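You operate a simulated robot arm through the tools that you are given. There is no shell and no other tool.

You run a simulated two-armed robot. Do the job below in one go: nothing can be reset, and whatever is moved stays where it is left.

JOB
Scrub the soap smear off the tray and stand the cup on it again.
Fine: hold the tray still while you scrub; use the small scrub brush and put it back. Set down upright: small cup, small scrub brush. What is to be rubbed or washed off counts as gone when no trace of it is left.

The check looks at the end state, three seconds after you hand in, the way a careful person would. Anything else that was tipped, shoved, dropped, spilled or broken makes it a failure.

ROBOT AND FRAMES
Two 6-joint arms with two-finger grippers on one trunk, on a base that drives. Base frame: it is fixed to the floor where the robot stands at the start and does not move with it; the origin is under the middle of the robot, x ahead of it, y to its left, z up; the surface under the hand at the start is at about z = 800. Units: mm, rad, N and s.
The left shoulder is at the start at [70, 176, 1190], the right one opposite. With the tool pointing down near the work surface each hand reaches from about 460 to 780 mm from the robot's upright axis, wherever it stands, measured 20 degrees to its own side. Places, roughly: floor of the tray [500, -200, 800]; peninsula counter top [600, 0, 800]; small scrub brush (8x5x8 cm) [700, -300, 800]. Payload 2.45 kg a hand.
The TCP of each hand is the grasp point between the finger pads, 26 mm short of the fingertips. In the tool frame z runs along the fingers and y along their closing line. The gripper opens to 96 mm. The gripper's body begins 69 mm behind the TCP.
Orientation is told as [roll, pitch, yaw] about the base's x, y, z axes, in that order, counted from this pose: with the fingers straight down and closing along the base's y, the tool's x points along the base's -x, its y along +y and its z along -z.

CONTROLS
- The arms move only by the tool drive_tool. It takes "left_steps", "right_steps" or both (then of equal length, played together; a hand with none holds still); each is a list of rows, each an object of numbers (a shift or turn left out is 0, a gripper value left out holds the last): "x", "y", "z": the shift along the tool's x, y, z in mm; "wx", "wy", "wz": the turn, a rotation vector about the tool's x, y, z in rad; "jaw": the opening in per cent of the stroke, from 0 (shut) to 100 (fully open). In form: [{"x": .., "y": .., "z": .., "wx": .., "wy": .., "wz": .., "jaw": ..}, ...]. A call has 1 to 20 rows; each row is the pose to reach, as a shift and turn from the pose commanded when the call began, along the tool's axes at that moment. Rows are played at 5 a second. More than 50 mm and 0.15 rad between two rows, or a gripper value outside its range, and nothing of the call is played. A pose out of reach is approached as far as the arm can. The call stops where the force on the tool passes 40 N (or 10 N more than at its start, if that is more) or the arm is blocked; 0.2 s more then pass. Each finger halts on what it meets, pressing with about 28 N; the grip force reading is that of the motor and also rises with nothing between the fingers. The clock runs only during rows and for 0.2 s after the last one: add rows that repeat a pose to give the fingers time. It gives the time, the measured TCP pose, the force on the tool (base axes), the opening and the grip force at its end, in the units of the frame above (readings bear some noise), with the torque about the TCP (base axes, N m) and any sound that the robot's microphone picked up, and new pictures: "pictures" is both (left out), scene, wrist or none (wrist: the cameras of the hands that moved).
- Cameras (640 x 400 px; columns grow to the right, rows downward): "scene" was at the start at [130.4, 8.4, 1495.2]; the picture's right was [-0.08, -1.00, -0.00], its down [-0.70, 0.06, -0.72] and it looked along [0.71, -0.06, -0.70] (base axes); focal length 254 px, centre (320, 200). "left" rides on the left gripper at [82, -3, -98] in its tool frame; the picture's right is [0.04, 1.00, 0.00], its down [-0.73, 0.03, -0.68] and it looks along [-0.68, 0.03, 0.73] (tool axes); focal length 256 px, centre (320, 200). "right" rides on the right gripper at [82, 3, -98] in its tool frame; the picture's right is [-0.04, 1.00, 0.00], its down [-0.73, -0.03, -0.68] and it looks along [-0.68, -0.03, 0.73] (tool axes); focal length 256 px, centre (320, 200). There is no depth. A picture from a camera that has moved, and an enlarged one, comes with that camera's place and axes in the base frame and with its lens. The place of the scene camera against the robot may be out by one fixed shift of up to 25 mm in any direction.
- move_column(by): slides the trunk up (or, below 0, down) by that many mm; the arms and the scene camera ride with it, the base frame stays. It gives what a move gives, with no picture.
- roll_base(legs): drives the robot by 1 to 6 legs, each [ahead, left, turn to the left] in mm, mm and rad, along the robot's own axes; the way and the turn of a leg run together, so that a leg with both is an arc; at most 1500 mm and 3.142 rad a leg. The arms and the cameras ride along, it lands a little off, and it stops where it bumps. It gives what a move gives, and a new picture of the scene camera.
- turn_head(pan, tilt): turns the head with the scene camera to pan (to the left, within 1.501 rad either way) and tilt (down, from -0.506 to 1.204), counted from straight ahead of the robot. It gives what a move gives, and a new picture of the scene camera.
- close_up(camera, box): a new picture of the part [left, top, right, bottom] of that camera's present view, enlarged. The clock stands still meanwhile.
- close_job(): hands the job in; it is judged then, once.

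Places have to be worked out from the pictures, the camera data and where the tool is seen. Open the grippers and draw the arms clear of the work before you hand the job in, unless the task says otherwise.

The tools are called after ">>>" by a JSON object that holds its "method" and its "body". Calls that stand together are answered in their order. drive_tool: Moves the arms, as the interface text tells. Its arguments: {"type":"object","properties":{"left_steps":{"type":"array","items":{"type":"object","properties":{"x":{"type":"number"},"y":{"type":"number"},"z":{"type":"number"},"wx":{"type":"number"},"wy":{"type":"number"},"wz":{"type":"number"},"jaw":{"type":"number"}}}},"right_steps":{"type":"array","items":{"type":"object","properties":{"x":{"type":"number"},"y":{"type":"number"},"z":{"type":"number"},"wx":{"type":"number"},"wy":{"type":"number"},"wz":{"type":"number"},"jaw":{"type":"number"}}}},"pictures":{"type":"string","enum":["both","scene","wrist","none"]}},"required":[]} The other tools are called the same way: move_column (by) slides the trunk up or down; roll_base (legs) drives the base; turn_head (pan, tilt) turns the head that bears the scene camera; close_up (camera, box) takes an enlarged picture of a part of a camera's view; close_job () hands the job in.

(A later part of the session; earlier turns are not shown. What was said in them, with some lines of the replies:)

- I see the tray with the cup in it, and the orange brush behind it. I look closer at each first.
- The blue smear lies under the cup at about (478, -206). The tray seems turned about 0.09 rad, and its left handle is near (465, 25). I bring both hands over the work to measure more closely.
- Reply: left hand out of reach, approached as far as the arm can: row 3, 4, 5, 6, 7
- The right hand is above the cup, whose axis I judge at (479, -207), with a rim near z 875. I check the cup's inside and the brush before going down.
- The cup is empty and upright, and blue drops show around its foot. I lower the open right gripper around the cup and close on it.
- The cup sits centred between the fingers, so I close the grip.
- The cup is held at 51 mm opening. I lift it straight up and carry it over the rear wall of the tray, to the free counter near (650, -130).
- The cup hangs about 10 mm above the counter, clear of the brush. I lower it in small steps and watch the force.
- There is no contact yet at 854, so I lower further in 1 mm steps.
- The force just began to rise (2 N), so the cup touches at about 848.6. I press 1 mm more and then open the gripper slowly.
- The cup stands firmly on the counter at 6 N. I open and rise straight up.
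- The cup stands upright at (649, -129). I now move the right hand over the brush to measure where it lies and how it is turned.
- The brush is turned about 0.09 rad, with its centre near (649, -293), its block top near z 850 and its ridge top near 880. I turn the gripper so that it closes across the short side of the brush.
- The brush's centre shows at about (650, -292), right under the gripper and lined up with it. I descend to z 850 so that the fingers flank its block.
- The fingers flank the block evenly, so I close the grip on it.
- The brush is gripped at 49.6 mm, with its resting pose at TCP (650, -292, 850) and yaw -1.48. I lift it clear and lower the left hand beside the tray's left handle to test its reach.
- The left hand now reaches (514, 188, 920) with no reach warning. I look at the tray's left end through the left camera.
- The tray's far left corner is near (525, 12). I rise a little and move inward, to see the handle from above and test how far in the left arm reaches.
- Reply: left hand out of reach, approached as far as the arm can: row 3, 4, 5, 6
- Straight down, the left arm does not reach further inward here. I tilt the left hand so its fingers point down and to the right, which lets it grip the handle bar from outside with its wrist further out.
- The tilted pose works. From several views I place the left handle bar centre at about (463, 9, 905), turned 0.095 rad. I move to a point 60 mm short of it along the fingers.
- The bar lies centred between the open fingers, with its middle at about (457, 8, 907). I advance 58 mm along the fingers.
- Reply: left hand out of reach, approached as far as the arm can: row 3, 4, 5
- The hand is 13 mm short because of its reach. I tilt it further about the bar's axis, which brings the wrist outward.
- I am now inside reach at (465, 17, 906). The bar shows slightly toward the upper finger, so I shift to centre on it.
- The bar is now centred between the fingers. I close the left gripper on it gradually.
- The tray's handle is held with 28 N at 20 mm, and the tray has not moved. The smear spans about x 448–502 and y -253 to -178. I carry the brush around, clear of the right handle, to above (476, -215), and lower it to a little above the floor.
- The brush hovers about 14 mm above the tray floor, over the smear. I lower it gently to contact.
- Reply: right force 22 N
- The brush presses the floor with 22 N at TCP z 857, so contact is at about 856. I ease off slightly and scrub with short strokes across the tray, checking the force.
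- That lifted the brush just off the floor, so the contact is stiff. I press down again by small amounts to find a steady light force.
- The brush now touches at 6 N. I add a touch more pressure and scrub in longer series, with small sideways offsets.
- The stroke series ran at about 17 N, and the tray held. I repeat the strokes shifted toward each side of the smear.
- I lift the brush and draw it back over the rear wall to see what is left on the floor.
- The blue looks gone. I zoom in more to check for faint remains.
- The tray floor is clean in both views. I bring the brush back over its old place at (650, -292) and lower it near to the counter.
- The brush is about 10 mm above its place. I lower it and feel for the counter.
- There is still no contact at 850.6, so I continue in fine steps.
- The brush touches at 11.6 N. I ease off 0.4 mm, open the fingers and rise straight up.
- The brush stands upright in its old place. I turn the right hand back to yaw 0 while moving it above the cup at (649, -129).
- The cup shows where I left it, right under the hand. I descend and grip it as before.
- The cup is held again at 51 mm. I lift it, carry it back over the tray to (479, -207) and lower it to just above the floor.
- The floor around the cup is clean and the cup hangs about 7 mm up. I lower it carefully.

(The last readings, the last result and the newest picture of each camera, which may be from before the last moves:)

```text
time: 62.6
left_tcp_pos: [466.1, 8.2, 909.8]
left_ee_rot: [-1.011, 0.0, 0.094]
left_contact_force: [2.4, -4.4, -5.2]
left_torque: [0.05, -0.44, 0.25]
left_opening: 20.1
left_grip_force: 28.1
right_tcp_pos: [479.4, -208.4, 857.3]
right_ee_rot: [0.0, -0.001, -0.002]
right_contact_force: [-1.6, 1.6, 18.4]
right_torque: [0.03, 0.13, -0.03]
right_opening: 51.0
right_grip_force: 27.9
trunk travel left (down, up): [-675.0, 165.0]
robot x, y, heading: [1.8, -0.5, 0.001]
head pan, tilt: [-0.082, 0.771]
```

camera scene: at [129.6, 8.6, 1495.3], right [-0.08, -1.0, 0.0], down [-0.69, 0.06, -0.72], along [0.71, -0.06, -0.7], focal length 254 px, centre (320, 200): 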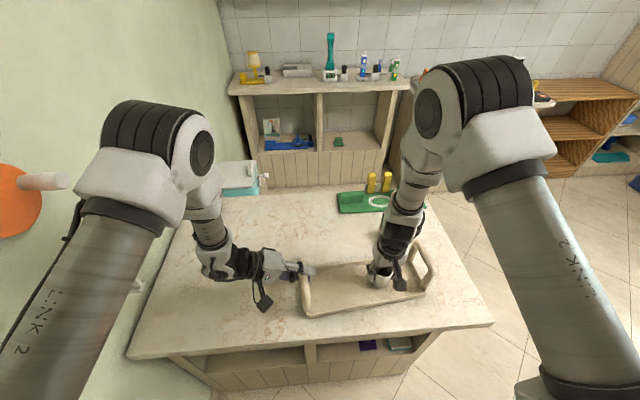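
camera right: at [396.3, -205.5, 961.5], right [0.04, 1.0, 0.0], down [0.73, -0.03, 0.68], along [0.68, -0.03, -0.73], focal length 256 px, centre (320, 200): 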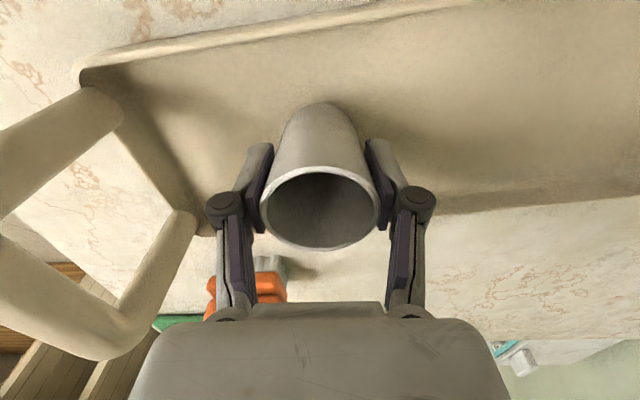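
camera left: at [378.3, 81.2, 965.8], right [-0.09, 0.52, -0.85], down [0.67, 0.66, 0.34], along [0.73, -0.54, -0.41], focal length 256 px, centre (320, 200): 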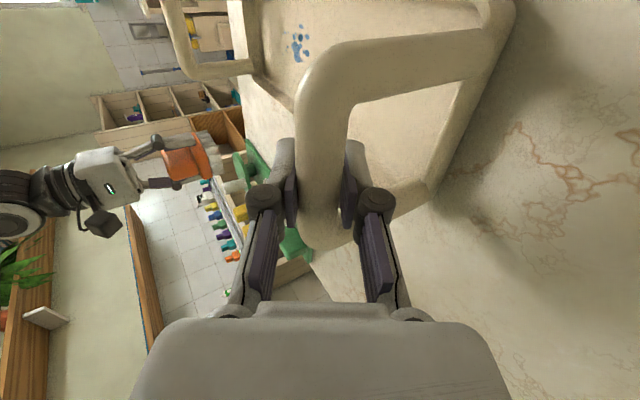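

The cup stands on the tray with 18 N of press. I ease off 0.6 mm, open and rise.

>>> {"method": "drive_tool", "body": {"right_steps": [{"z": -0.6}, {"z": -0.6, "jaw": 62}, {"z": -0.6, "jaw": 78}, {"z": -0.6, "jaw": 100}, {"z": -0.6, "jaw": 100}, {"z": -35}, {"z": -75}, {"z": -115}, {"z": -150}, {"z": -150}], "pictures": "both"}}

>>> {"method": "close_up", "body": {"camera": "right", "box": [200, 0, 440, 150]}}

```text
time: 64.8
left_tcp_pos: [466.7, 9.5, 910.8]
left_ee_rot: [-1.011, 0.001, 0.094]
left_contact_force: [-0.9, 1.2, 3.0]
left_torque: [-0.06, -0.21, -0.11]
left_opening: 20.3
left_grip_force: 27.7
right_tcp_pos: [478.6, -208.0, 1005.9]
right_ee_rot: [-0.001, 0.0, 0.0]
right_contact_force: [0.7, 0.7, 0.4]
right_torque: [-0.01, -0.01, 0.01]
right_opening: 96.0
right_grip_force: 0.1
trunk travel left (down, up): [-675.0, 165.0]
robot x, y, heading: [2.8, 0.1, -0.002]
head pan, tilt: [-0.082, 0.771]
camera scene: at [129.8, 8.7, 1495.3], right [-0.08, -1.0, 0.0], down [-0.69, 0.06, -0.72], along [0.71, -0.06, -0.7], focal length 254 px, centre (320, 200)
camera right: at [396.3, -204.9, 1105.0], right [0.04, 1.0, 0.0], down [0.73, -0.03, 0.68], along [0.68, -0.03, -0.73], focal length 256 px, centre (320, 200)
```

scene: 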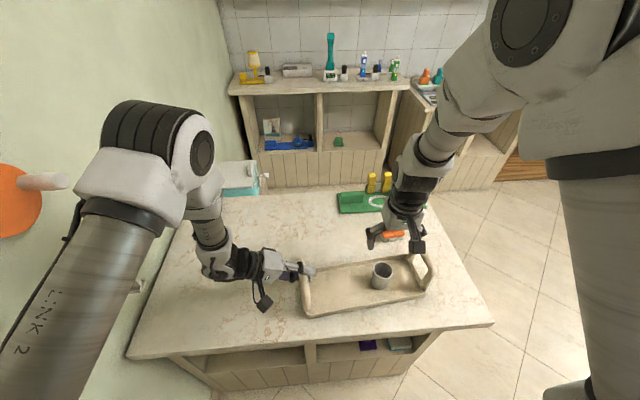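
right: 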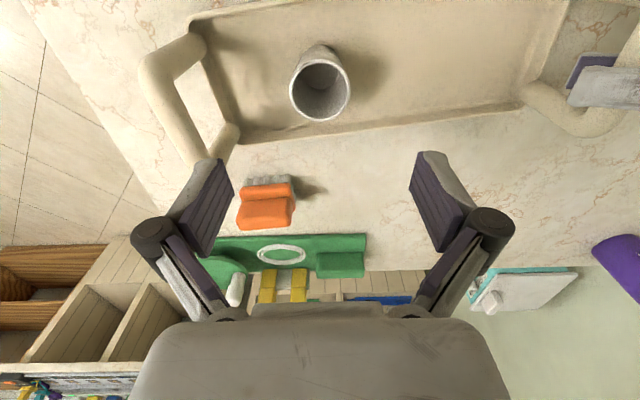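

```text
2.67 times, centred on (320, 75) of right
camera zoom: at [396.3, -204.9, 1105.0], right [0.04, 1.0, 0.0], down [0.73, -0.03, 0.68], along [0.68, -0.03, -0.73], focal length 683 px, centre (320, 533)
```

zoom: 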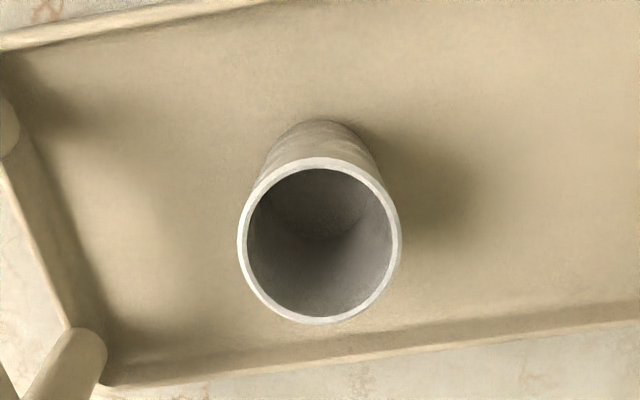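

The cup stands upright on the clean tray and the brush is in place. I release the handle with the left hand and draw it back along its fingers, while the right hand goes back toward its start.

>>> {"method": "drive_tool", "body": {"left_steps": [{"jaw": 35}, {"jaw": 55}, {"jaw": 75}, {"jaw": 100}, {"jaw": 100}, {"z": -25}, {"z": -55}, {"z": -90}, {"z": -120}, {"z": -120}], "right_steps": [{"z": -20}, {"z": -45}, {"z": -68}, {"x": 10, "y": -30, "z": -68}, {"x": 20, "y": -60, "z": -68}, {"x": 30, "y": -90, "z": -68}, {"x": 40, "y": -120, "z": -68}, {"x": 50, "y": -150, "z": -68}, {"x": 53, "y": -155, "z": -68}, {"x": 53, "y": -155, "z": -68}], "pictures": "both"}}

>>> {"method": "close_up", "body": {"camera": "scene", "box": [270, 190, 460, 330]}}

```text
time: 67.0
left_tcp_pos: [458.1, 108.7, 973.3]
left_ee_rot: [-1.009, 0.0, 0.094]
left_contact_force: [0.9, -1.0, 0.6]
left_torque: [0.0, -0.01, 0.0]
left_opening: 95.9
left_grip_force: 0.0
right_tcp_pos: [426.3, -363.5, 1072.9]
right_ee_rot: [0.002, 0.003, 0.0]
right_contact_force: [0.4, -0.3, -0.4]
right_torque: [0.01, 0.02, 0.01]
right_opening: 96.1
right_grip_force: 0.1
trunk travel left (down, up): [-675.0, 165.0]
robot x, y, heading: [0.4, 2.2, -0.001]
head pan, tilt: [-0.082, 0.771]
camera scene: at [131.1, 7.3, 1495.1], right [-0.08, -1.0, 0.0], down [-0.7, 0.06, -0.72], along [0.71, -0.06, -0.7], focal length 254 px, centre (320, 200)
camera right: at [344.3, -361.5, 1172.1], right [0.04, 1.0, 0.0], down [0.73, -0.03, 0.68], along [0.68, -0.03, -0.73], focal length 256 px, centre (320, 200)
camera left: at [368.5, 181.4, 1028.5], right [-0.09, 0.53, -0.85], down [0.68, 0.66, 0.34], along [0.73, -0.54, -0.41], focal length 256 px, centre (320, 200)
```

scene: 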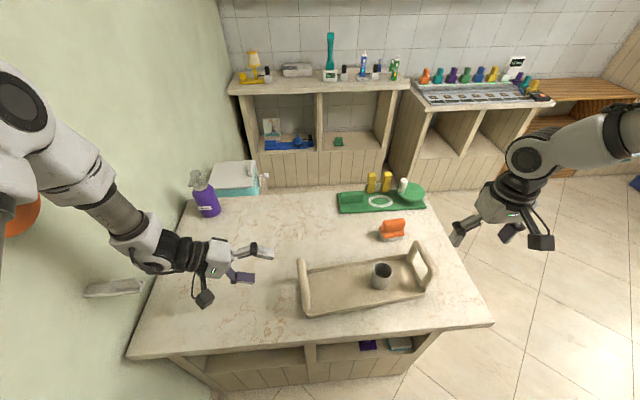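
right: 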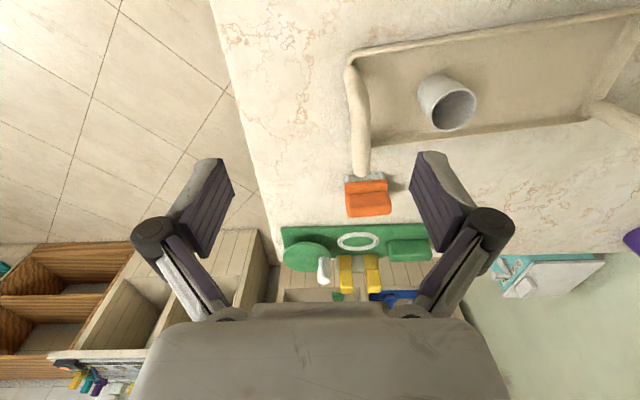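
left: 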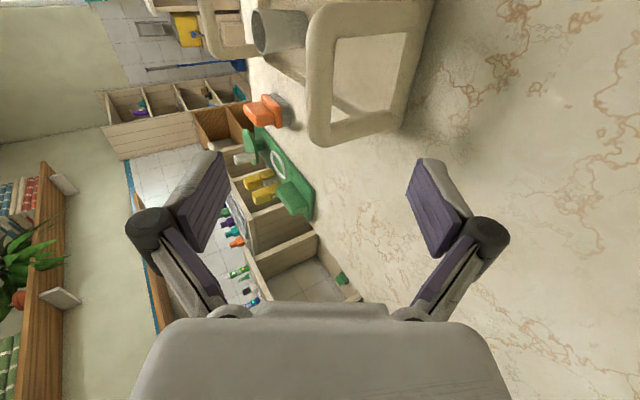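

```text
2.86 times, centred on (365, 260) of scene
camera zoom: at [131.1, 7.3, 1495.1], right [-0.08, -1.0, 0.0], down [-0.7, 0.06, -0.72], along [0.71, -0.06, -0.7], focal length 725 px, centre (191, 29)
```

zoom: 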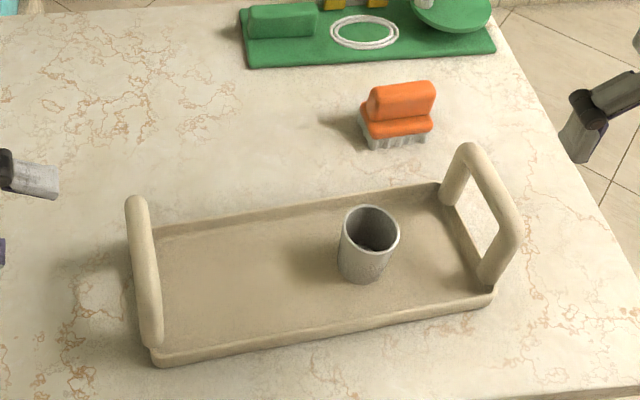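

Everything is in place: the tray is clean, the cup is upright on it and the brush is back. I lift the left hand further clear of the work.

>>> {"method": "drive_tool", "body": {"left_steps": [{"y": -28, "z": -18}, {"y": -57, "z": -36}, {"y": -85, "z": -53}, {"y": -85, "z": -53}], "pictures": "scene"}}

>>> {"method": "close_up", "body": {"camera": "right", "box": [320, 0, 640, 230]}}

```text
time: 68.0
left_tcp_pos: [458.2, 108.0, 1073.6]
left_ee_rot: [-1.01, 0.003, 0.094]
left_contact_force: [0.0, 0.0, -0.1]
left_torque: [-0.02, 0.02, -0.03]
left_opening: 96.1
left_grip_force: 0.0
right_tcp_pos: [426.6, -364.4, 1073.4]
right_ee_rot: [0.001, 0.004, -0.001]
right_contact_force: [0.3, 0.0, 0.7]
right_torque: [-0.03, 0.04, -0.04]
right_opening: 96.0
right_grip_force: 0.0
trunk travel left (down, up): [-675.0, 165.0]
robot x, y, heading: [2.1, 2.7, -0.003]
head pan, tilt: [-0.082, 0.771]
camera scene: at [131.0, 8.9, 1495.2], right [-0.08, -1.0, 0.0], down [-0.7, 0.06, -0.72], along [0.71, -0.06, -0.7], focal length 254 px, centre (320, 200)
```

scene: 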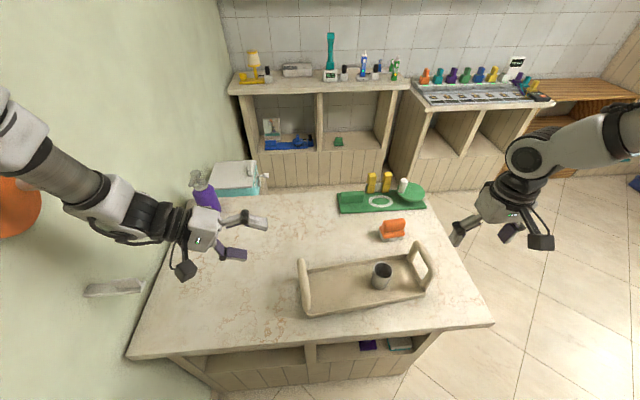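

```text
1.74 times, centred on (480, 115) of right
camera zoom: at [344.3, -360.1, 1172.6], right [0.04, 1.0, 0.0], down [0.73, -0.03, 0.68], along [0.68, -0.03, -0.73], focal length 445 px, centre (42, 348)
```

zoom: 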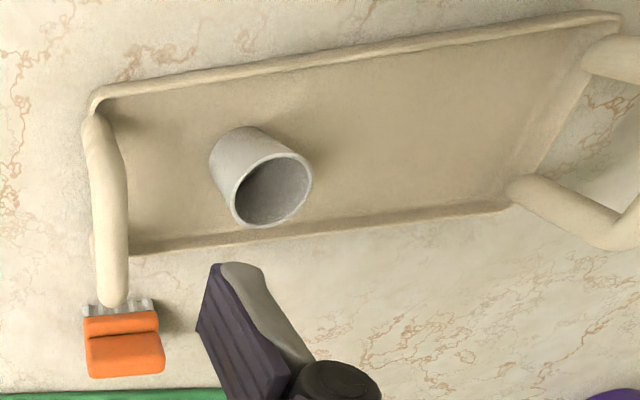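

The tray shows no trace of the smear, and the cup and brush stand upright in their places. Both grippers are open and clear, so I hand the job in.

>>> {"method": "close_job", "body": {}}

```text
The job is handed in.
```

The soap smear is scrubbed off the tray and the cup is standing on it again. I handed the job in and have no verdict yet.

- **Tray:** the left hand held the left handle for the whole scrub. Close-up pictures from the scene and left cameras afterwards showed no blue left.
- **Cup:** I set it on the counter while scrubbing, then stood it upright where it was before, at about (479, -208).
- **Brush:** it is upright within about 1 mm of where I picked it up, at about (650, -293).

Nothing else was knocked or moved that I could see. Both grippers are open and clear of the counter.
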